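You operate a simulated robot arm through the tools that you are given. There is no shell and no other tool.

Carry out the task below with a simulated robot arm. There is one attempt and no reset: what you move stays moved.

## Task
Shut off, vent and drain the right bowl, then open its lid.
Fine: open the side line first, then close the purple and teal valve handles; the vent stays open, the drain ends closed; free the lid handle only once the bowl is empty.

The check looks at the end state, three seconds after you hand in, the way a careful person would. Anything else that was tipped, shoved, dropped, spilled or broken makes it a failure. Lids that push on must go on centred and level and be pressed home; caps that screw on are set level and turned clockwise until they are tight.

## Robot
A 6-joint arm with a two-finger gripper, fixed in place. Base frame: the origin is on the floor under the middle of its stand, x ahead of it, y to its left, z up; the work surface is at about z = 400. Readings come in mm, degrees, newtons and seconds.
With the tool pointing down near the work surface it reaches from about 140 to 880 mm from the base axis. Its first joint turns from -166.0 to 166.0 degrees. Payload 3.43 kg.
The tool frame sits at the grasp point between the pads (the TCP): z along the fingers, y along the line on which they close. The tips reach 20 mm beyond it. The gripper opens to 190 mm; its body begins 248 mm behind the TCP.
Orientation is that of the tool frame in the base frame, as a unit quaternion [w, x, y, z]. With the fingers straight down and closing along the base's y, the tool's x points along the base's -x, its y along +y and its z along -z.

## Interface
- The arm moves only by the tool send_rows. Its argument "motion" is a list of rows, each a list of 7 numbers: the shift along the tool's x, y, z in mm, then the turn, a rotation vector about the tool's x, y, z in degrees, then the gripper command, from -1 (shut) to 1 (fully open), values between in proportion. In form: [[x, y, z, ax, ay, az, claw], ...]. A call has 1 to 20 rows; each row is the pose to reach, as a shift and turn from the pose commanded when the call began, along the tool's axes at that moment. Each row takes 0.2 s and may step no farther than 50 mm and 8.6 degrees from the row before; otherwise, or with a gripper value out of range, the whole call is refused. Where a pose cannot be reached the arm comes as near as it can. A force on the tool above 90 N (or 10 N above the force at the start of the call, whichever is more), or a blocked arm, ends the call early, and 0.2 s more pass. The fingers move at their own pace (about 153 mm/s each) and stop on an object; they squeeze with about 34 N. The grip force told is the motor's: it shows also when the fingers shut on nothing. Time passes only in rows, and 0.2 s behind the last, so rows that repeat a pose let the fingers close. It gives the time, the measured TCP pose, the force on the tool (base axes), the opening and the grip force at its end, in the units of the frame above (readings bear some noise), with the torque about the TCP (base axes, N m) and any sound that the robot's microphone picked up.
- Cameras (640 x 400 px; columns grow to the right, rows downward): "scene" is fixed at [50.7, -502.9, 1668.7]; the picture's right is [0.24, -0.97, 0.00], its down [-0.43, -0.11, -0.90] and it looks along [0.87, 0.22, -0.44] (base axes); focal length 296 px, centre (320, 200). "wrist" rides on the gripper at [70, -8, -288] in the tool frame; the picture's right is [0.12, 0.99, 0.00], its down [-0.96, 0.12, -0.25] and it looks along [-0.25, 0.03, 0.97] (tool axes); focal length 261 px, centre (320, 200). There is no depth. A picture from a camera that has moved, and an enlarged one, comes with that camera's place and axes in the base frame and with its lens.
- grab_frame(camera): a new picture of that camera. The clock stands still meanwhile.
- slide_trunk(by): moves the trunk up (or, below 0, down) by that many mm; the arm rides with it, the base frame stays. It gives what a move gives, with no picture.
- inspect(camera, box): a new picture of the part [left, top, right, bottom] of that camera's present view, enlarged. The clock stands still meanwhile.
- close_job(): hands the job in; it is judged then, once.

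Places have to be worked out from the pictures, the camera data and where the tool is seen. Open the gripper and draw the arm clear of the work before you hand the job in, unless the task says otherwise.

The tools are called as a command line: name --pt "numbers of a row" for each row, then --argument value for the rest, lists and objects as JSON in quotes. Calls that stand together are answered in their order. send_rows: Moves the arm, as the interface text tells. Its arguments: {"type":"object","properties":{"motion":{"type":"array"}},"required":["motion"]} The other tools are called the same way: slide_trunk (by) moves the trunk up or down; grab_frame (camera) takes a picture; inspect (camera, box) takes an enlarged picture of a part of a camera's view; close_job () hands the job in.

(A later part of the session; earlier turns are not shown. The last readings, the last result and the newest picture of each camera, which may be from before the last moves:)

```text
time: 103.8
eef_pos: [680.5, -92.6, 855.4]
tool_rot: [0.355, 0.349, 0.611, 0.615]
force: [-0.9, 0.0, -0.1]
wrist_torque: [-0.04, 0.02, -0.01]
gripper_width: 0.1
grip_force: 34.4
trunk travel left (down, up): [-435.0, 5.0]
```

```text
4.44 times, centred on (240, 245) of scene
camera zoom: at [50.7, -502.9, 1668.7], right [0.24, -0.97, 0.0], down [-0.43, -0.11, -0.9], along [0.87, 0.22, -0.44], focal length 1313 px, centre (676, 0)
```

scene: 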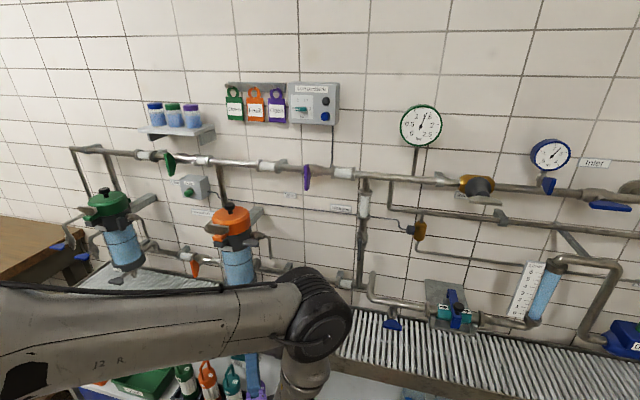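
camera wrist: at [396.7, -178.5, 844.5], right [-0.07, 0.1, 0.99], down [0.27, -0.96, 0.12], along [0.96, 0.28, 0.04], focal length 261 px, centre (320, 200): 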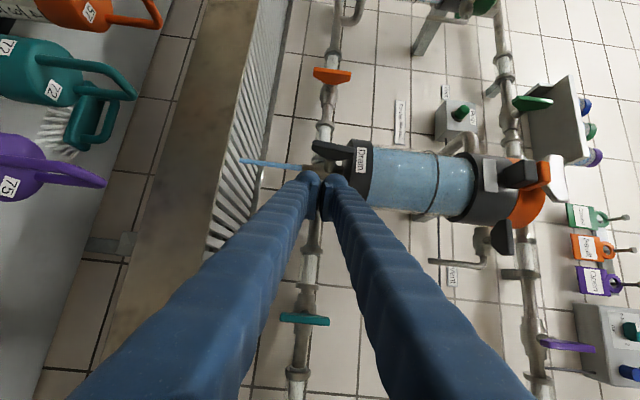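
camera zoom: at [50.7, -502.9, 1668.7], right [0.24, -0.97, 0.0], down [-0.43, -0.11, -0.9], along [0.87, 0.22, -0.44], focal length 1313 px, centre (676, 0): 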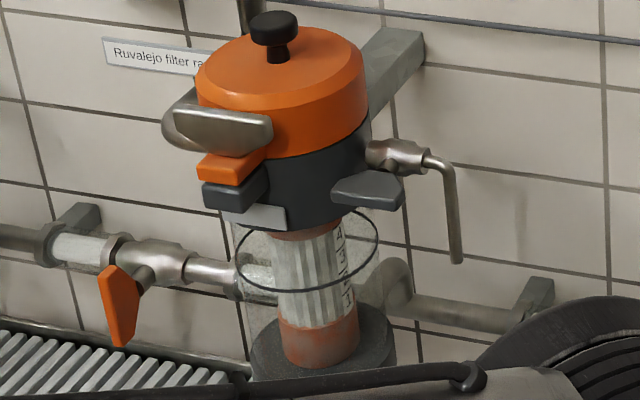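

The bowl glass is nearly empty but the jet still runs. I wait until it stops.

send_rows --pt "0 0 0 0 0 0 -1" --pt "0 0 0 0 0 0 -1" --pt "0 0 0 0 0 0 -1" --pt "0 0 0 0 0 0 -1" --pt "0 0 0 0 0 0 -1" --pt "0 0 0 0 0 0 -1" --pt "0 0 0 0 0 0 -1" --pt "0 0 0 0 0 0 -1" --pt "0 0 0 0 0 0 -1" --pt "0 0 0 0 0 0 -1" --pt "0 0 0 0 0 0 -1" --pt "0 0 0 0 0 0 -1" --pt "0 0 0 0 0 0 -1" --pt "0 0 0 0 0 0 -1" --pt "0 0 0 0 0 0 -1" --pt "0 0 0 0 0 0 -1" --pt "0 0 0 0 0 0 -1" --pt "0 0 0 0 0 0 -1" --pt "0 0 0 0 0 0 -1" --pt "0 0 0 0 0 0 -1"

send_rows --pt "0 0 0 0 0 0 -1" --pt "0 0 0 0 0 0 -1" --pt "0 0 0 0 0 0 -1" --pt "0 0 0 0 0 0 -1" --pt "0 0 0 0 0 0 -1" --pt "0 0 0 0 0 0 -1" --pt "0 0 0 0 0 0 -1" --pt "0 0 0 0 0 0 -1" --pt "0 0 0 0 0 0 -1" --pt "0 0 0 0 0 0 -1" --pt "0 0 0 0 0 0 -1" --pt "0 0 0 0 0 0 -1" --pt "0 0 0 0 0 0 -1" --pt "0 0 0 0 0 0 -1" --pt "0 0 0 0 0 0 -1" --pt "0 0 0 0 0 0 -1" --pt "0 0 0 0 0 0 -1" --pt "0 0 0 0 0 0 -1" --pt "0 0 0 0 0 0 -1" --pt "0 0 0 0 0 0 -1"

inspect --camera "wrist" --box '[220, 110, 560, 280]'

grab_frame --camera "scene"

```text
time: 108.0
eef_pos: [680.0, -93.5, 855.3]
tool_rot: [0.355, 0.349, 0.612, 0.615]
force: [-0.1, -0.8, 0.3]
wrist_torque: [0.01, 0.0, 0.02]
gripper_width: 0.3
grip_force: 33.4
trunk travel left (down, up): [-435.0, 5.0]
```

```text
time: 112.2
eef_pos: [679.9, -94.0, 855.7]
tool_rot: [0.355, 0.349, 0.611, 0.615]
force: [0.1, 0.6, -0.2]
wrist_torque: [-0.03, 0.01, -0.02]
gripper_width: 0.1
grip_force: 34.2
trunk travel left (down, up): [-435.0, 5.0]
```

```text
1.88 times, centred on (390, 195) of wrist
camera zoom: at [396.9, -178.9, 844.6], right [-0.07, 0.1, 0.99], down [0.27, -0.96, 0.12], along [0.96, 0.28, 0.04], focal length 491 px, centre (188, 209)
```

zoom: 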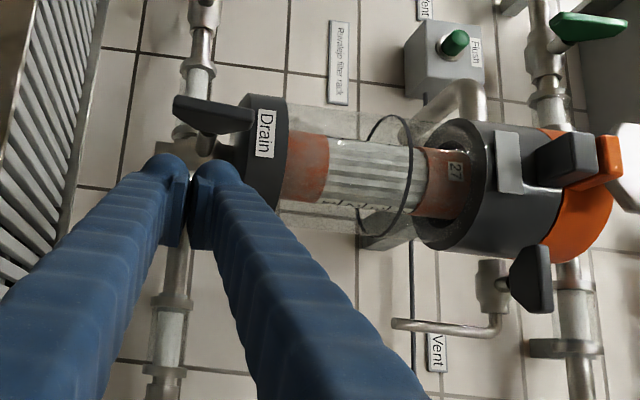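

```text
taken
```

scene: 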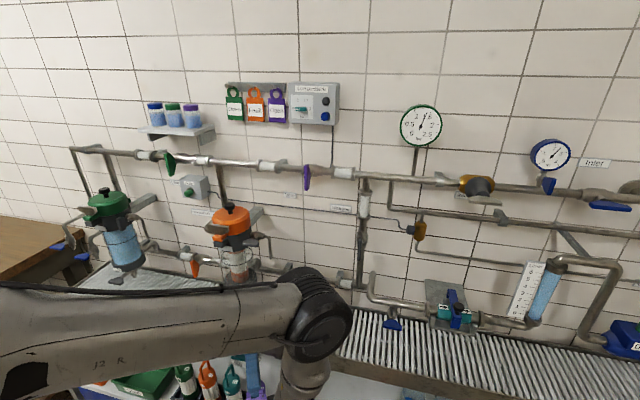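

The jet has stopped and the bowl is empty. Now I close the drain again: push the lower end of the upright handle to the left (clockwise) from the right, with the fingertip stack's top just below the pivot.

send_rows --pt "3 -11 13 0 0 0 -1" --pt "6.2 -22.5 26.7 0 0 0 -1" --pt "15 -22.5 41 0 0 0 -1" --pt "23.7 -22.5 56.4 0 0 0 -1" --pt "28 -22.5 58.9 0 0 0 -1" --pt "32.4 -22.5 61.4 0 0 0 -1" --pt "32.4 -22.5 61.4 0 0 0 -1"

inspect --camera "wrist" --box '[240, 80, 400, 220]'

```text
time: 113.8
eef_pos: [717.0, -35.4, 833.2]
tool_rot: [0.355, 0.35, 0.611, 0.615]
force: [-0.8, -1.8, -0.8]
wrist_torque: [0.02, -0.02, 0.01]
gripper_width: 0.2
grip_force: 34.3
trunk travel left (down, up): [-435.0, 5.0]
```

```text
2.86 times, centred on (320, 150) of wrist
camera zoom: at [434.0, -120.7, 823.0], right [-0.07, 0.1, 0.99], down [0.27, -0.96, 0.12], along [0.96, 0.28, 0.04], focal length 745 px, centre (320, 343)
```

zoom: 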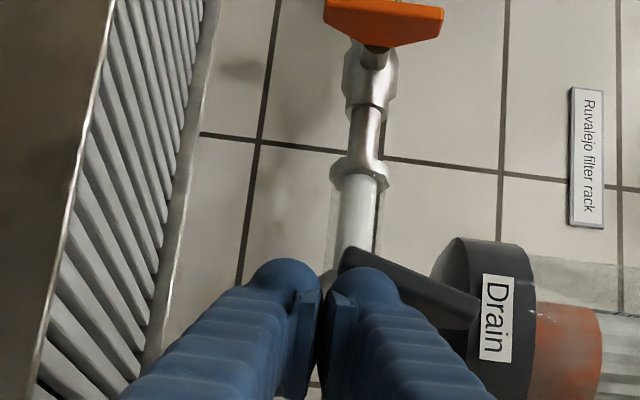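

It is starting to turn. I continue pushing left in small steps.

send_rows --pt "3.5 0 2 0 0 0 -1" --pt "6.9 0 4 0 0 0 -1" --pt "10.4 0 6 0 0 0 -1" --pt "10.4 0 6 0 0 0 -1"

inspect --camera "wrist" --box '[240, 80, 400, 220]'

```text
time: 114.8
eef_pos: [716.2, -20.0, 831.0]
tool_rot: [0.352, 0.348, 0.614, 0.615]
force: [0.4, 6.7, -20.5]
wrist_torque: [-0.39, -0.07, 0.09]
gripper_width: 0.0
grip_force: 34.2
trunk travel left (down, up): [-435.0, 5.0]
```

```text
2.86 times, centred on (320, 150) of wrist
camera zoom: at [433.6, -106.3, 821.3], right [-0.07, 0.1, 0.99], down [0.28, -0.95, 0.12], along [0.96, 0.28, 0.03], focal length 745 px, centre (320, 343)
```

zoom: 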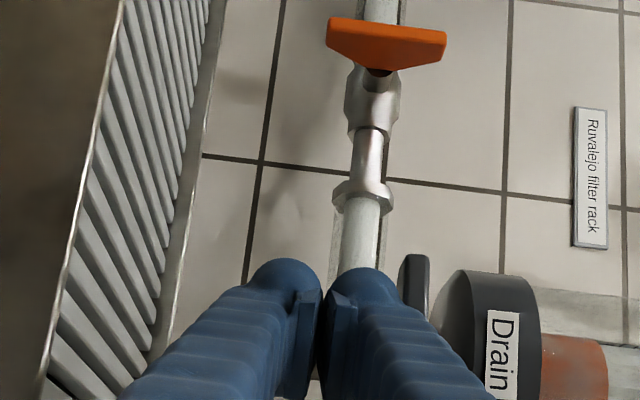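

The handle appears flat again with 20 N of upward contact. I lower slightly, retract, and look at its angle.

send_rows --pt "0 -5 0 0 0 0 -1" --pt "-4 -8 -25 0 0 0 -1" --pt "-10 -8 -50 0 0 0 -1" --pt "-30 -8 -60 0 0 0 -1" --pt "-50 10 -60 0 0 0 -1" --pt "-50 10 -60 0 0 0 -1"

inspect --camera "wrist" --box '[240, 80, 400, 220]'

grab_frame --camera "wrist"

```text
time: 116.2
eef_pos: [689.8, -94.3, 843.1]
tool_rot: [0.355, 0.348, 0.612, 0.615]
force: [0.9, -0.1, 0.1]
wrist_torque: [-0.01, -0.01, 0.01]
gripper_width: 0.0
grip_force: 33.5
trunk travel left (down, up): [-435.0, 5.0]
```

```text
2.86 times, centred on (320, 150) of wrist
camera zoom: at [406.7, -180.7, 832.3], right [-0.07, 0.1, 0.99], down [0.27, -0.96, 0.12], along [0.96, 0.28, 0.04], focal length 745 px, centre (320, 343)
```

zoom: 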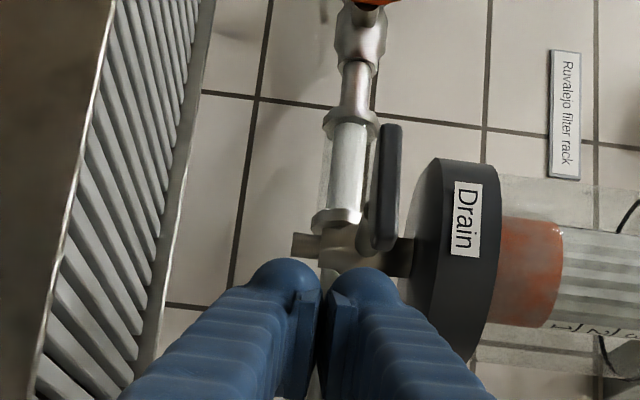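

```text
taken
camera wrist: at [406.7, -180.7, 832.3], right [-0.07, 0.1, 0.99], down [0.27, -0.96, 0.12], along [0.96, 0.28, 0.04], focal length 261 px, centre (320, 200)
```

wrist: 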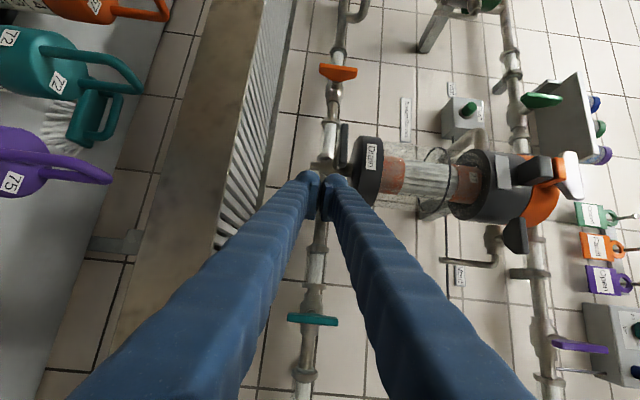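

The drain plate is flat again (both ends at z≈869–870): closed. Now I study the lid handle from several views.

inspect --camera "scene" --box '[205, 198, 265, 240]'

inspect --camera "wrist" --box '[480, 130, 600, 270]'

inspect --camera "scene" --box '[70, 180, 140, 230]'

```text
9.52 times, centred on (235, 219) of scene
camera zoom: at [50.7, -502.9, 1668.7], right [0.24, -0.97, 0.0], down [-0.43, -0.11, -0.9], along [0.87, 0.22, -0.44], focal length 2814 px, centre (1130, 19)
```

zoom: 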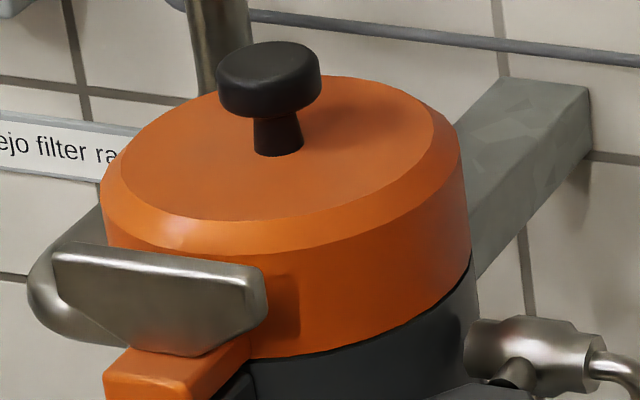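

```text
2.86 times, centred on (540, 200) of wrist
camera zoom: at [406.7, -180.7, 832.3], right [-0.07, 0.1, 0.99], down [0.27, -0.96, 0.12], along [0.96, 0.28, 0.04], focal length 745 px, centre (-309, 200)
```

zoom: 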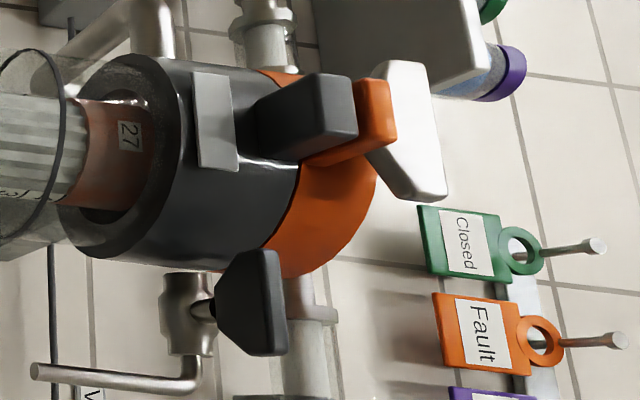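

```text
8.00 times, centred on (105, 205) of scene
camera zoom: at [50.7, -502.9, 1668.7], right [0.24, -0.97, 0.0], down [-0.43, -0.11, -0.9], along [0.87, 0.22, -0.44], focal length 2364 px, centre (2040, 160)
```

zoom: 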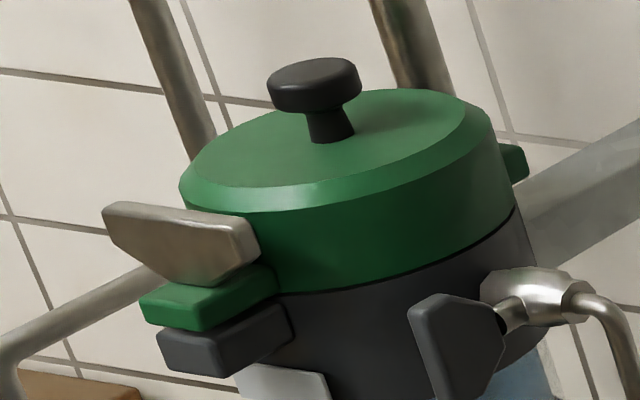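

The lid handle is a wing on a vertical axis over the front lid tab; it needs a turn about the vertical with the tool pointing down. I back off and rise first.

send_rows --pt "-5 20 -35 0 0 0 -1" --pt "-11 60 -52 0 0 0 -1" --pt "-11 105 -52 0 0 0 -1" --pt "-11 150 -52 0 0 0 -1" --pt "-11 195 -52 0 0 0 -1" --pt "-11 235 -52 0 0 0 -1" --pt "-11 257 -52 0 0 0 -1" --pt "-11 257 -52 0 0 0 -1"

grab_frame --camera "scene"

```text
time: 118.0
eef_pos: [649.5, -130.1, 1100.7]
tool_rot: [0.355, 0.348, 0.611, 0.616]
force: [-0.6, -0.8, 0.7]
wrist_torque: [0.0, 0.0, -0.04]
gripper_width: 0.2
grip_force: 33.5
trunk travel left (down, up): [-435.0, 5.0]
```

```text
taken
```

scene: 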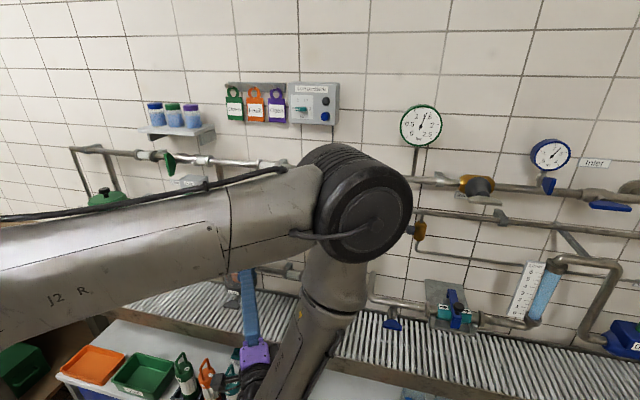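

I now pitch the tool downward about its own x axis while rising, half-way first.

send_rows --pt "0 25 -5 8 0 0 -1" --pt "0 50 -10 16 0 0 -1" --pt "0 75 -10 24 0 0 -1" --pt "0 100 -10 32 0 0 -1" --pt "0 125 -10 40 0 0 -1" --pt "0 150 -10 48 0 0 -1" --pt "0 150 -10 48 0 0 -1"

grab_frame --camera "scene"

grab_frame --camera "wrist"

```text
time: 119.6
eef_pos: [635.1, -136.8, 1250.1]
tool_rot: [0.184, 0.462, 0.809, 0.313]
force: [-0.7, 0.3, 0.6]
wrist_torque: [-0.06, -0.07, -0.05]
gripper_width: 0.0
grip_force: 33.8
trunk travel left (down, up): [-435.0, 5.0]
```

```text
taken
```

scene: 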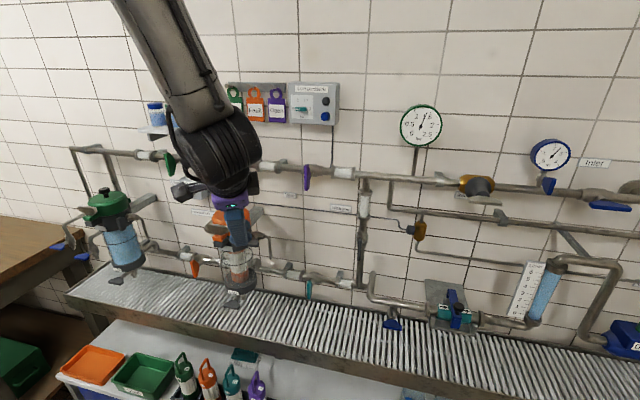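

```text
taken
camera wrist: at [426.5, -176.3, 1457.3], right [0.57, 0.48, 0.67], down [0.41, -0.87, 0.27], along [0.71, 0.12, -0.69], focal length 261 px, centre (320, 200)
```

wrist: 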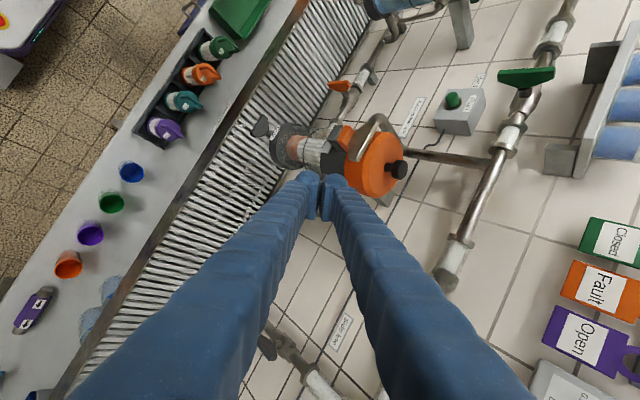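

Excellent, the arm came over to a from-above configuration. I complete the pitch to straight down with fingers closing along x, positioned above the lid handle at z≈1340.

send_rows --pt "9 22.8 3.4 6 -1.5 4.2 -1" --pt "18.1 45.6 6.8 11.9 -3.1 8.3 -1" --pt "27.2 68.4 10.2 17.9 -4.6 12.5 -1" --pt "36.2 91.3 13.6 23.8 -6.2 16.6 -1" --pt "45.3 114 17 29.8 -7.7 20.8 -1" --pt "54.3 136.9 20.4 35.7 -9.3 24.9 -1" --pt "63.4 159.7 23.8 41.7 -10.8 29.1 -1" --pt "63.4 159.7 23.8 41.7 -10.8 29.1 -1"

grab_frame --camera "wrist"

grab_frame --camera "scene"

```text
time: 121.4
eef_pos: [720.5, -15.1, 1341.2]
tool_rot: [-0.001, 0.708, 0.706, -0.001]
force: [-0.1, 0.3, 0.3]
wrist_torque: [-0.02, -0.17, 0.05]
gripper_width: 0.0
grip_force: 33.7
trunk travel left (down, up): [-435.0, 5.0]
```

```text
taken
camera wrist: at [712.5, 55.1, 1629.3], right [0.99, 0.12, 0.0], down [0.11, -0.96, 0.25], along [0.03, -0.25, -0.97], focal length 261 px, centre (320, 200)
```

wrist: 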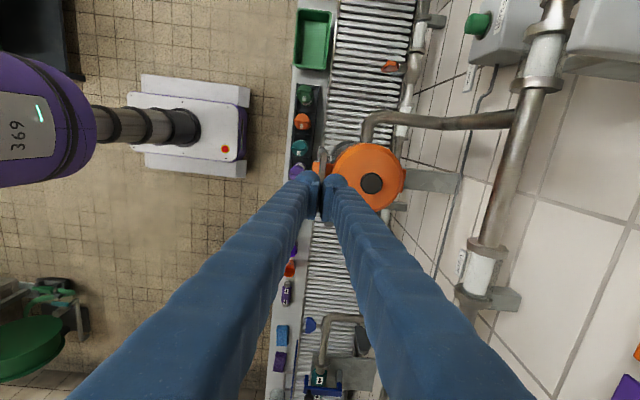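

```text
taken
```

scene: 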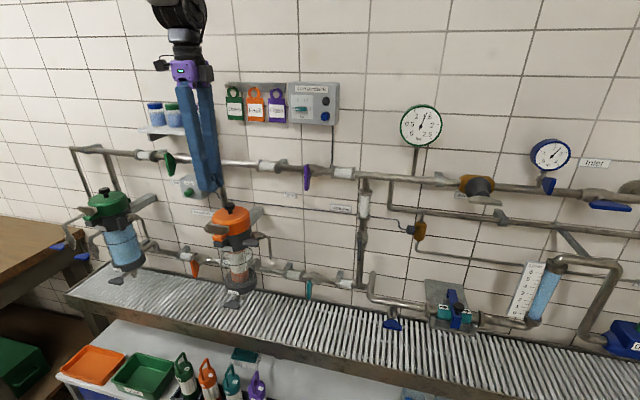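

Tool straight down at (720,-15,1341). I zoom to fix the lid handle's position.

inspect --camera "wrist" --box '[270, 110, 430, 230]'

inspect --camera "scene" --box '[190, 160, 270, 240]'

```text
3.33 times, centred on (350, 170) of wrist
camera zoom: at [712.5, 55.1, 1629.3], right [0.99, 0.12, 0.0], down [0.11, -0.96, 0.25], along [0.03, -0.25, -0.97], focal length 869 px, centre (220, 300)
```

zoom: 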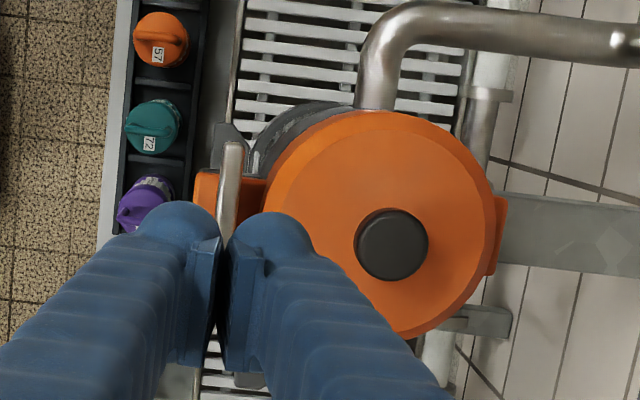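

```text
5.00 times, centred on (230, 200) of scene
camera zoom: at [50.7, -502.9, 1668.7], right [0.24, -0.97, 0.0], down [-0.43, -0.11, -0.9], along [0.87, 0.22, -0.44], focal length 1478 px, centre (770, 200)
```

zoom: 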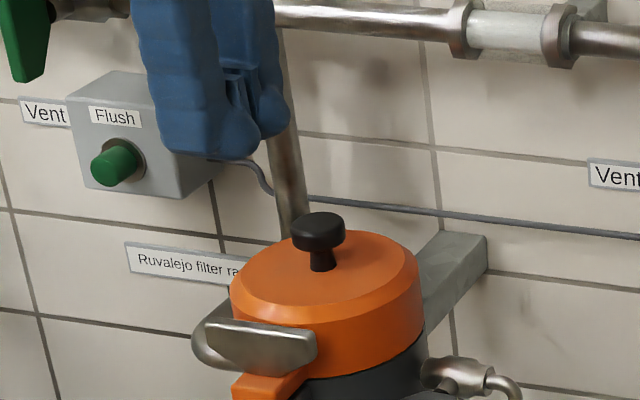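

From above: lid centre ≈(795,-6), hinge tab at the back; the lid handle wing is at x≈720, y≈-44…+24, z≈1180–1205, very close to the lid, so I can't get a finger behind it. I'll first push its right end gently toward the wall (counter-clockwise from above), which is the expected loosening direction. I descend in front of its right end.

send_rows --pt "-20 -35 0 0 0 0 -1" --pt "-42 -65 0 0 0 0 -1" --pt "-42 -65 40 0 0 0 -1" --pt "-42 -65 85 0 0 0 -1" --pt "-42 -65 120 0 0 0 -1" --pt "-42 -65 137 0 0 0 -1" --pt "-42 -65 137 0 0 0 -1"

inspect --camera "wrist" --box '[270, 80, 430, 230]'

inspect --camera "scene" --box '[190, 180, 280, 250]'

```text
time: 123.0
eef_pos: [656.2, -55.8, 1202.9]
tool_rot: [-0.002, 0.707, 0.707, -0.001]
force: [1.1, -1.0, -0.2]
wrist_torque: [0.03, 0.03, -0.01]
gripper_width: 0.0
grip_force: 33.9
trunk travel left (down, up): [-435.0, 5.0]
```

```text
2.67 times, centred on (350, 155) of wrist
camera zoom: at [648.9, 13.2, 1491.3], right [0.99, 0.12, 0.0], down [0.12, -0.96, 0.25], along [0.03, -0.24, -0.97], focal length 695 px, centre (240, 320)
```

zoom: 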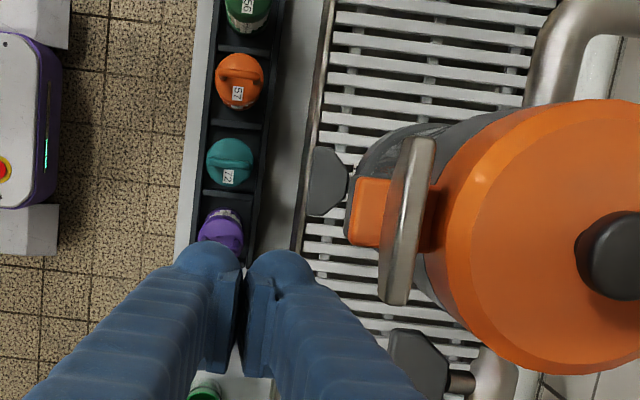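

```text
5.71 times, centred on (235, 215) of scene
camera zoom: at [50.7, -502.9, 1668.7], right [0.24, -0.97, 0.0], down [-0.43, -0.11, -0.9], along [0.87, 0.22, -0.44], focal length 1689 px, centre (806, 114)
```

zoom: 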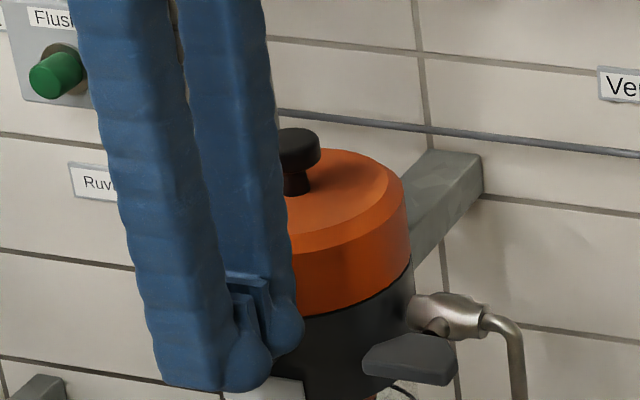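

Now the geometry is clear: wing centre ≈(721.7,-9.4), 64 mm long, lid edge only 8 mm behind it. I push the right end toward +x in small steps.

send_rows --pt "0 14 0 0 0 0 -1" --pt "0 26 0 0 0 0 -1" --pt "0 30 0 0 0 0 -1" --pt "0 34 0 0 0 0 -1" --pt "0 38 0 0 0 0 -1" --pt "0 38 0 0 0 0 -1"

inspect --camera "wrist" --box '[270, 80, 430, 230]'

```text
time: 124.4
eef_pos: [694.6, -55.5, 1203.4]
tool_rot: [-0.001, 0.707, 0.707, -0.001]
force: [-1.7, -0.5, 0.1]
wrist_torque: [-0.01, 0.0, 0.03]
gripper_width: 0.0
grip_force: 33.9
trunk travel left (down, up): [-435.0, 5.0]
```

```text
2.67 times, centred on (350, 155) of wrist
camera zoom: at [687.1, 13.5, 1490.9], right [0.99, 0.12, 0.0], down [0.12, -0.96, 0.25], along [0.03, -0.24, -0.97], focal length 695 px, centre (240, 320)
```

zoom: 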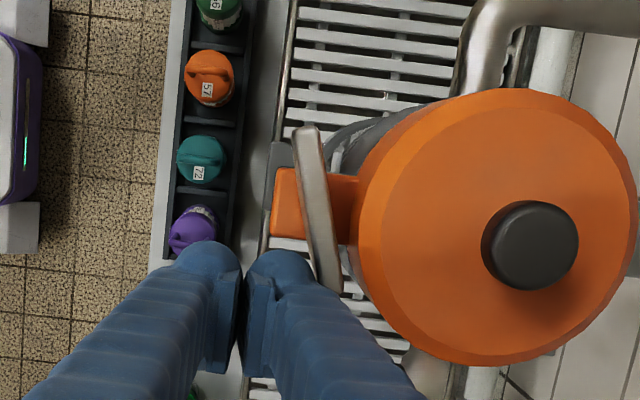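

It turns counter-clockwise freely (~20° so far). I continue pushing.

send_rows --pt "0 4 0 0 0 0 -1" --pt "0 8 0 0 0 0 -1" --pt "0 12 0 0 0 0 -1" --pt "0 12 0 0 0 0 -1"

inspect --camera "wrist" --box '[270, 80, 430, 230]'

```text
time: 125.4
eef_pos: [707.4, -55.2, 1202.5]
tool_rot: [-0.002, 0.707, 0.707, -0.001]
force: [-0.2, -0.2, -1.3]
wrist_torque: [0.01, 0.0, 0.01]
gripper_width: 0.0
grip_force: 34.5
trunk travel left (down, up): [-435.0, 5.0]
```

```text
2.67 times, centred on (350, 155) of wrist
camera zoom: at [699.6, 13.3, 1490.7], right [0.99, 0.12, 0.0], down [0.12, -0.96, 0.25], along [0.03, -0.24, -0.97], focal length 695 px, centre (240, 320)
```

zoom: 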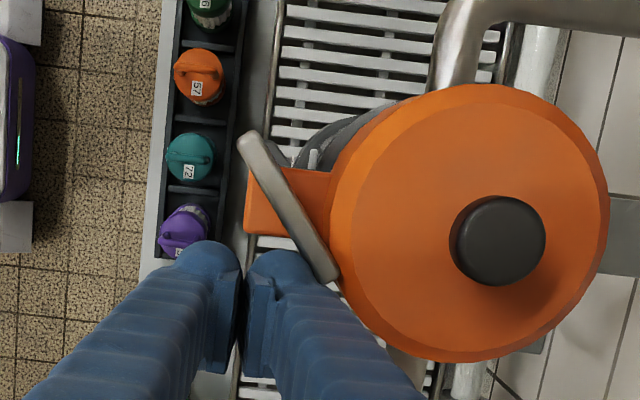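

About 39° turned with no resistance; my fingers would soon meet the lid on this side. I lift over to the left side to push the outer (left) end around.

send_rows --pt "0 -10 0 0 0 0 -1" --pt "0 -17 -40 0 0 0 -1" --pt "0 -17 -60 0 0 0 -1" --pt "45 -17 -60 0 0 0 -1" --pt "90 -17 -60 0 0 0 -1" --pt "122 -17 -60 0 0 0 -1" --pt "122 -17 -25 0 0 0 -1" --pt "122 -17 -3.5 0 0 0 -1" --pt "122 -17 -3.5 0 0 0 -1"

grab_frame --camera "wrist"

inspect --camera "scene" --box '[190, 180, 280, 250]'

```text
time: 127.4
eef_pos: [689.2, 66.9, 1206.7]
tool_rot: [-0.001, 0.707, 0.707, -0.001]
force: [0.7, 0.3, -0.6]
wrist_torque: [-0.02, 0.04, -0.01]
gripper_width: 0.0
grip_force: 33.8
trunk travel left (down, up): [-435.0, 5.0]
```

```text
taken
camera wrist: at [682.0, 135.9, 1494.1], right [0.99, 0.12, 0.0], down [0.12, -0.96, 0.25], along [0.03, -0.24, -0.97], focal length 261 px, centre (320, 200)
```

wrist: 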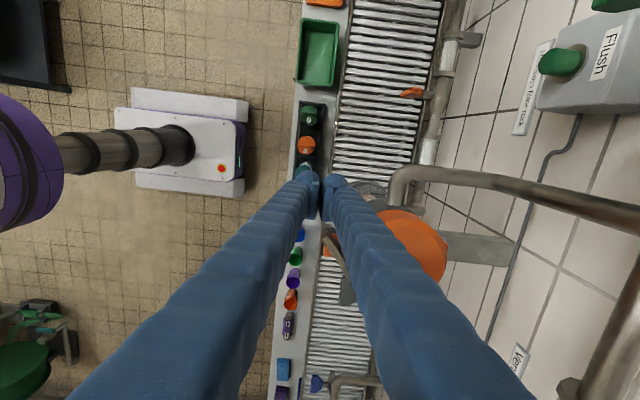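

```text
5.71 times, centred on (235, 215) of scene
camera zoom: at [50.7, -502.9, 1668.7], right [0.24, -0.97, 0.0], down [-0.43, -0.11, -0.9], along [0.87, 0.22, -0.44], focal length 1689 px, centre (806, 114)
```

zoom: 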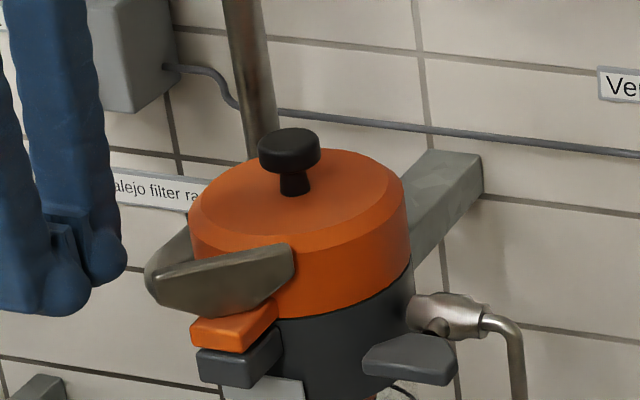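

Clear access on the left. I push the outer end toward -y in steps.

send_rows --pt "-10 0 0 0 0 0 -1" --pt "-18 0 0 0 0 0 -1" --pt "-24 0 0 0 0 0 -1" --pt "-30 0 0 0 0 0 -1" --pt "-30 0 0 0 0 0 -1"

inspect --camera "scene" --box '[190, 180, 280, 250]'

inspect --camera "wrist" --box '[270, 140, 430, 290]'

```text
time: 128.6
eef_pos: [690.3, 37.1, 1206.9]
tool_rot: [0.0, 0.707, 0.707, -0.001]
force: [0.1, 1.0, 0.1]
wrist_torque: [-0.14, -0.03, 0.0]
gripper_width: 0.0
grip_force: 33.5
trunk travel left (down, up): [-435.0, 5.0]
```

```text
5.71 times, centred on (235, 215) of scene
camera zoom: at [50.7, -502.9, 1668.7], right [0.24, -0.97, 0.0], down [-0.43, -0.11, -0.9], along [0.87, 0.22, -0.44], focal length 1689 px, centre (806, 114)
```

zoom: 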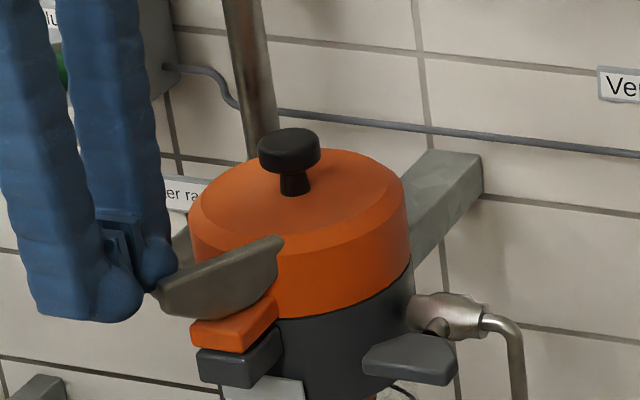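

```text
2.67 times, centred on (350, 215) of wrist
camera zoom: at [682.9, 106.5, 1494.1], right [0.99, 0.12, 0.0], down [0.12, -0.96, 0.25], along [0.03, -0.25, -0.97], focal length 695 px, centre (240, 160)
```

zoom: 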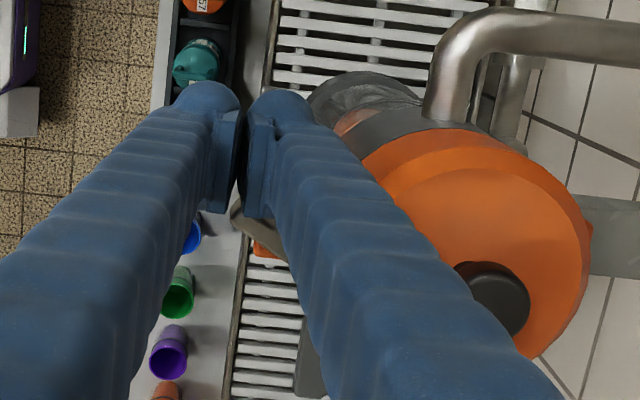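

The wing keeps turning without resistance. I continue to the quarter-turn.

send_rows --pt "-5 0 0 0 0 0 -1" --pt "-10 0 0 0 0 0 -1" --pt "-15 0 0 0 0 0 -1" --pt "-15 0 0 0 0 0 -1"

inspect --camera "scene" --box '[190, 180, 280, 250]'

```text
time: 129.6
eef_pos: [689.9, 21.6, 1205.9]
tool_rot: [-0.001, 0.707, 0.707, -0.001]
force: [-0.1, 1.3, 1.0]
wrist_torque: [0.02, 0.03, 0.0]
gripper_width: 0.2
grip_force: 33.3
trunk travel left (down, up): [-435.0, 5.0]
```

```text
5.71 times, centred on (235, 215) of scene
camera zoom: at [50.7, -502.9, 1668.7], right [0.24, -0.97, 0.0], down [-0.43, -0.11, -0.9], along [0.87, 0.22, -0.44], focal length 1689 px, centre (806, 114)
```

zoom: 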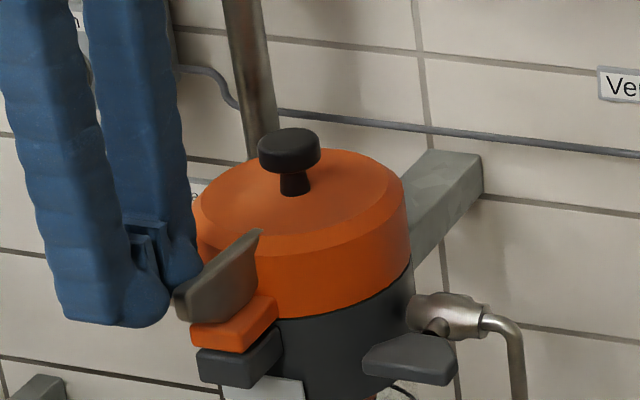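

By geometry it should be near 90°. I lift off to look from above.

send_rows --pt "5 0 0 0 0 0 -1" --pt "15 -5 -20 0 0 0 -1" --pt "25 -20 -50 0 0 0 -1" --pt "5 -50 -70 0 0 0 -1" --pt "-30 -60 -70 0 0 0 -1" --pt "-60 -60 -70 0 0 0 -1" --pt "-60 -60 -70 0 0 0 -1"

inspect --camera "wrist" --box '[290, 80, 450, 230]'

inspect --camera "scene" --box '[190, 180, 280, 250]'

```text
time: 131.2
eef_pos: [628.6, -38.4, 1275.8]
tool_rot: [-0.002, 0.707, 0.707, 0.0]
force: [-0.3, 0.6, 0.2]
wrist_torque: [-0.01, 0.04, 0.02]
gripper_width: 0.0
grip_force: 34.2
trunk travel left (down, up): [-435.0, 5.0]
```

```text
2.67 times, centred on (370, 155) of wrist
camera zoom: at [622.3, 30.6, 1564.0], right [0.99, 0.12, 0.0], down [0.12, -0.96, 0.25], along [0.03, -0.24, -0.97], focal length 695 px, centre (187, 320)
```

zoom: 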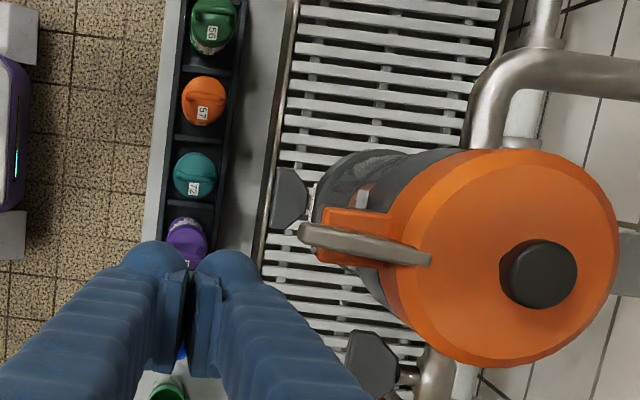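

```text
5.71 times, centred on (235, 215) of scene
camera zoom: at [50.7, -502.9, 1668.7], right [0.24, -0.97, 0.0], down [-0.43, -0.11, -0.9], along [0.87, 0.22, -0.44], focal length 1689 px, centre (806, 114)
```

zoom: 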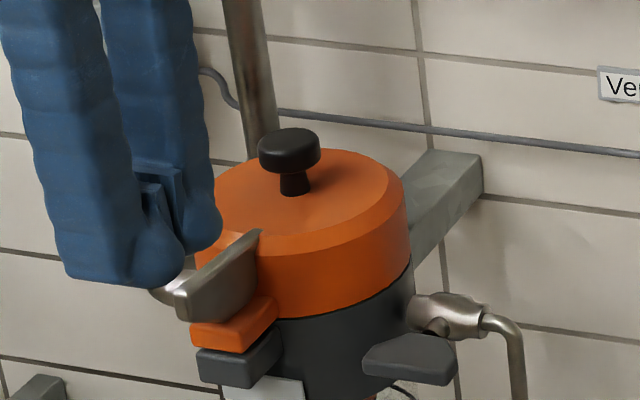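

The wing is at ~83°. I go back to the left side and push a little further until I feel its stop.

send_rows --pt "45 25 0 0 0 0 -1" --pt "80 55 0 0 0 0 -1" --pt "98 61 20 0 0 0 -1" --pt "98 61 50 0 0 0 -1" --pt "98 61 70 0 0 0 -1" --pt "78 61 70 0 0 0 -1" --pt "62 61 70 0 0 0 -1" --pt "57 61 70 0 0 0 -1" --pt "55 61 70 0 0 0 -1" --pt "55 61 70 0 0 0 -1"

inspect --camera "scene" --box '[190, 180, 280, 250]'

```text
refused: row 1 steps farther than a row can; nothing moved
```

```text
5.71 times, centred on (235, 215) of scene
camera zoom: at [50.7, -502.9, 1668.7], right [0.24, -0.97, 0.0], down [-0.43, -0.11, -0.9], along [0.87, 0.22, -0.44], focal length 1689 px, centre (806, 114)
```

zoom: 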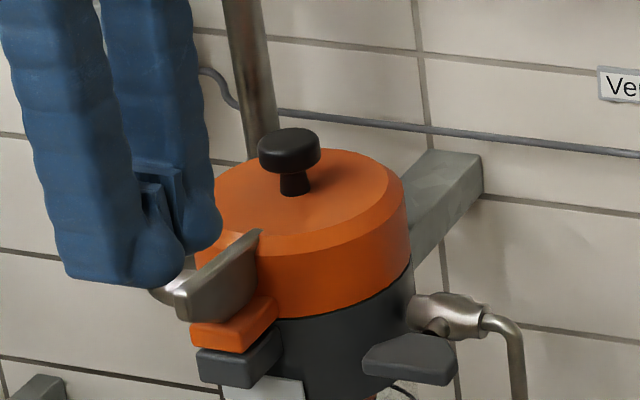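

The step was too long and nothing moved; I resend with shorter steps.

send_rows --pt "35 22 0 0 0 0 -1" --pt "70 44 0 0 0 0 -1" --pt "98 61 15 0 0 0 -1" --pt "98 61 45 0 0 0 -1" --pt "98 61 70 0 0 0 -1" --pt "78 61 70 0 0 0 -1" --pt "62 61 70 0 0 0 -1" --pt "57 61 70 0 0 0 -1" --pt "55 61 70 0 0 0 -1" --pt "55 61 70 0 0 0 -1"

inspect --camera "scene" --box '[190, 180, 280, 250]'

```text
time: 133.4
eef_pos: [691.0, 16.5, 1206.5]
tool_rot: [-0.002, 0.707, 0.707, -0.001]
force: [-0.7, 1.9, 0.9]
wrist_torque: [-0.02, -0.03, 0.01]
gripper_width: 0.1
grip_force: 34.2
trunk travel left (down, up): [-435.0, 5.0]
```

```text
5.71 times, centred on (235, 215) of scene
camera zoom: at [50.7, -502.9, 1668.7], right [0.24, -0.97, 0.0], down [-0.43, -0.11, -0.9], along [0.87, 0.22, -0.44], focal length 1689 px, centre (806, 114)
```

zoom: 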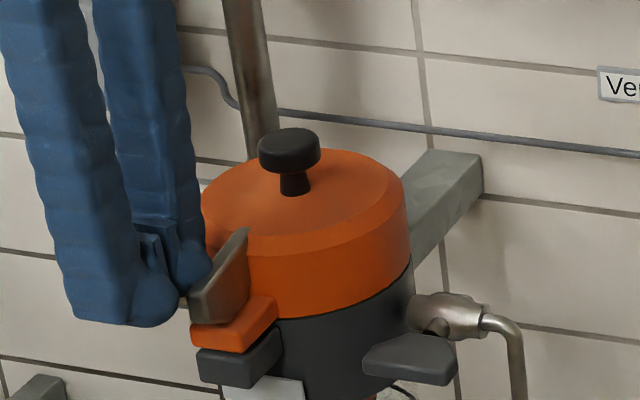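

Still moving easily. A few more mm to find the stop.

send_rows --pt "-3 0 0 0 0 0 -1" --pt "-5 0 0 0 0 0 -1" --pt "-5 0 0 0 0 0 -1"

inspect --camera "scene" --box '[190, 180, 280, 250]'

```text
time: 134.2
eef_pos: [690.2, 12.7, 1207.5]
tool_rot: [-0.002, 0.707, 0.707, -0.001]
force: [-0.7, 8.3, -1.5]
wrist_torque: [0.07, 0.08, 0.18]
gripper_width: 0.0
grip_force: 33.9
trunk travel left (down, up): [-435.0, 5.0]
```

```text
5.71 times, centred on (235, 215) of scene
camera zoom: at [50.7, -502.9, 1668.7], right [0.24, -0.97, 0.0], down [-0.43, -0.11, -0.9], along [0.87, 0.22, -0.44], focal length 1689 px, centre (806, 114)
```

zoom: 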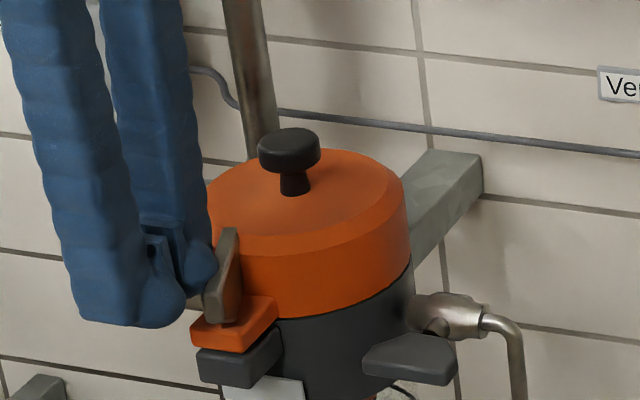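

Force is rising (8 N). One more small push to confirm the stop.

send_rows --pt "-2 0 0 0 0 0 -1" --pt "-3.5 0 0 0 0 0 -1" --pt "-3.5 0 0 0 0 0 -1"

inspect --camera "scene" --box '[190, 180, 280, 250]'

```text
time: 135.0
eef_pos: [690.2, 12.3, 1206.7]
tool_rot: [0.0, 0.707, 0.707, -0.002]
force: [-2.8, 36.1, -0.7]
wrist_torque: [0.27, 0.03, 1.05]
gripper_width: 0.0
grip_force: 33.4
trunk travel left (down, up): [-435.0, 5.0]
```

```text
5.71 times, centred on (235, 215) of scene
camera zoom: at [50.7, -502.9, 1668.7], right [0.24, -0.97, 0.0], down [-0.43, -0.11, -0.9], along [0.87, 0.22, -0.44], focal length 1689 px, centre (806, 114)
```

zoom: 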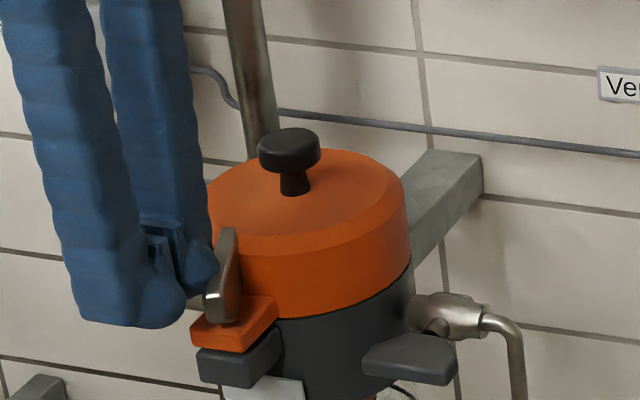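

The stop is felt (36 N): the lid handle is freed, now pointing along x. I back away, rise, and roll the tool so the fingers close along y to grip the lid's front tab from its sides.

send_rows --pt "10 0 0 0 0 0 -1" --pt "25 -5 -10 0 0 0 -1" --pt "40 -15 -45 0 0 0 -1" --pt "40 -25 -85 0 0 0 -1" --pt "40 -25 -85 0 0 -8.4 -1" --pt "40 -25 -85 0 0 -16.8 -1" --pt "40 -25 -85 0 0 -25.2 -1" --pt "40 -25 -85 0 0 -33.6 -1" --pt "40 -25 -85 0 0 -42 -1" --pt "40 -25 -85 0 0 -50.4 -1" --pt "40 -25 -85 0 0 -58.8 -1" --pt "40 -25 -85 0 0 -67.2 -1" --pt "40 -25 -85 0 0 -75.6 -1" --pt "40 -25 -85 0 0 -84 -1" --pt "40 -25 -85 0 0 -90 -1" --pt "40 -25 -85 0 0 -90 -1"

grab_frame --camera "wrist"

grab_frame --camera "scene"

inspect --camera "scene" --box '[190, 180, 280, 250]'

```text
time: 138.4
eef_pos: [667.0, 47.9, 1292.3]
tool_rot: [-0.003, 0.0, 1.0, 0.001]
force: [0.3, -0.1, 0.0]
wrist_torque: [0.01, -0.02, -0.01]
gripper_width: 0.0
grip_force: 34.0
trunk travel left (down, up): [-435.0, 5.0]
```

```text
taken
camera wrist: at [596.7, 38.1, 1579.5], right [-0.12, 0.99, 0.0], down [0.96, 0.12, 0.24], along [0.24, 0.03, -0.97], focal length 261 px, centre (320, 200)
```

wrist: 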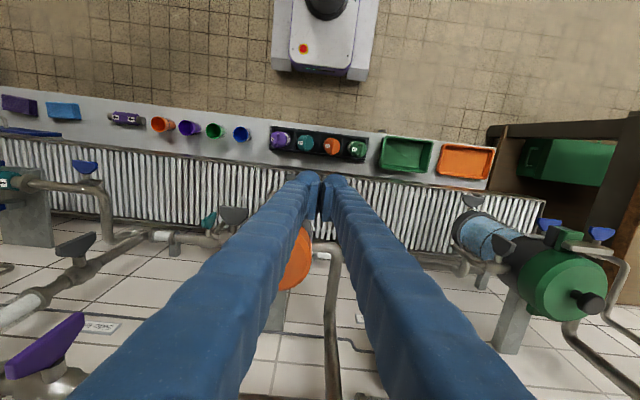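

```text
taken
```

scene: 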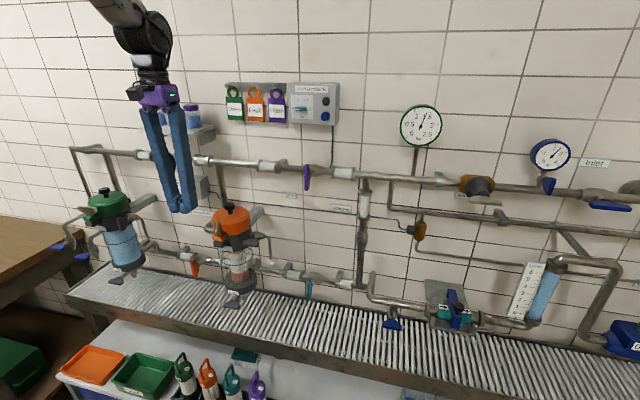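

```text
5.71 times, centred on (235, 215) of scene
camera zoom: at [50.7, -502.9, 1668.7], right [0.24, -0.97, 0.0], down [-0.43, -0.11, -0.9], along [0.87, 0.22, -0.44], focal length 1689 px, centre (806, 114)
```

zoom: 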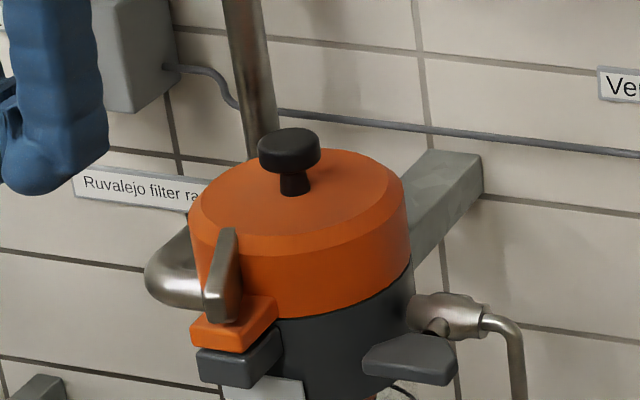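

The handle is freed and clear. I move above the front tab with fingers opened to ~64 mm and check alignment.

send_rows --pt "-12 -19 14 0 0 0 -0.6" --pt "-24 -38 28 0 0 0 -0.33" --pt "-36 -56.5 42 0 0 0 -0.33" --pt "-36 -56.5 42 0 0 0 -0.33"

inspect --camera "wrist" --box '[240, 130, 400, 280]'

inspect --camera "scene" --box '[190, 180, 280, 250]'

```text
time: 139.4
eef_pos: [698.5, -8.3, 1248.1]
tool_rot: [-0.001, 0.0, 1.0, 0.001]
force: [-0.3, 0.2, -0.3]
wrist_torque: [0.02, -0.08, 0.0]
gripper_width: 63.9
grip_force: 0.2
trunk travel left (down, up): [-435.0, 5.0]
```

```text
2.67 times, centred on (320, 205) of wrist
camera zoom: at [630.6, -18.3, 1537.0], right [-0.12, 0.99, 0.0], down [0.96, 0.12, 0.25], along [0.24, 0.03, -0.97], focal length 695 px, centre (320, 187)
```

zoom: 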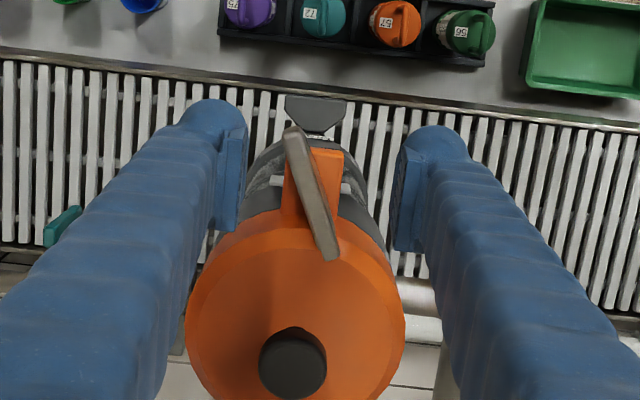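

```text
5.71 times, centred on (235, 215) of scene
camera zoom: at [50.7, -502.9, 1668.7], right [0.24, -0.97, 0.0], down [-0.43, -0.11, -0.9], along [0.87, 0.22, -0.44], focal length 1689 px, centre (806, 114)
```

zoom: 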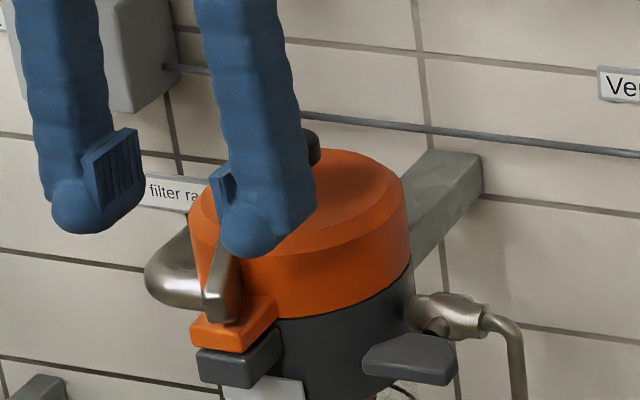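

Great view. The wing went through the lid rim without contact, so it rides on the lid itself and can serve as a lift handle; its flat faces now point ±y. I lower the open fingers astride the wing (TCP ≈(702,-9.4,1196)).

send_rows --pt "-2 -0.5 20 0 0 0 -0.33" --pt "-3.5 -1.1 40 0 0 0 -0.33" --pt "-3.5 -1.1 52 0 0 0 -0.33" --pt "-3.5 -1.1 52 0 0 0 -0.33"

inspect --camera "wrist" --box '[240, 130, 400, 280]'

inspect --camera "scene" --box '[190, 180, 280, 250]'

```text
time: 140.4
eef_pos: [705.0, -9.5, 1197.9]
tool_rot: [-0.002, 0.0, 1.0, 0.001]
force: [0.4, 0.0, 0.1]
wrist_torque: [0.0, -0.05, 0.01]
gripper_width: 63.6
grip_force: 0.0
trunk travel left (down, up): [-435.0, 5.0]
```

```text
2.67 times, centred on (320, 205) of wrist
camera zoom: at [635.5, -19.0, 1485.2], right [-0.12, 0.99, 0.0], down [0.96, 0.11, 0.24], along [0.24, 0.03, -0.97], focal length 695 px, centre (320, 187)
```

zoom: 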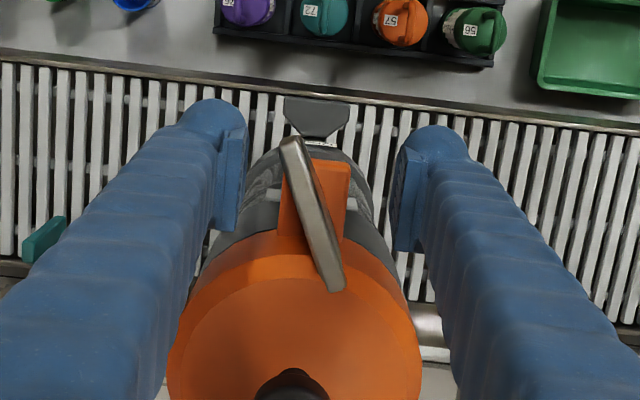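

```text
5.71 times, centred on (235, 215) of scene
camera zoom: at [50.7, -502.9, 1668.7], right [0.24, -0.97, 0.0], down [-0.43, -0.11, -0.9], along [0.87, 0.22, -0.44], focal length 1689 px, centre (806, 114)
```

zoom: 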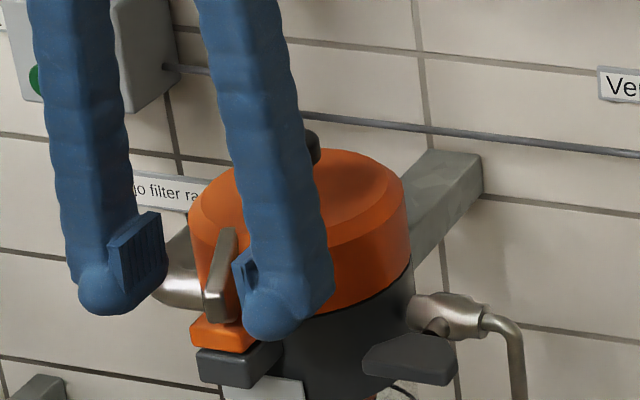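

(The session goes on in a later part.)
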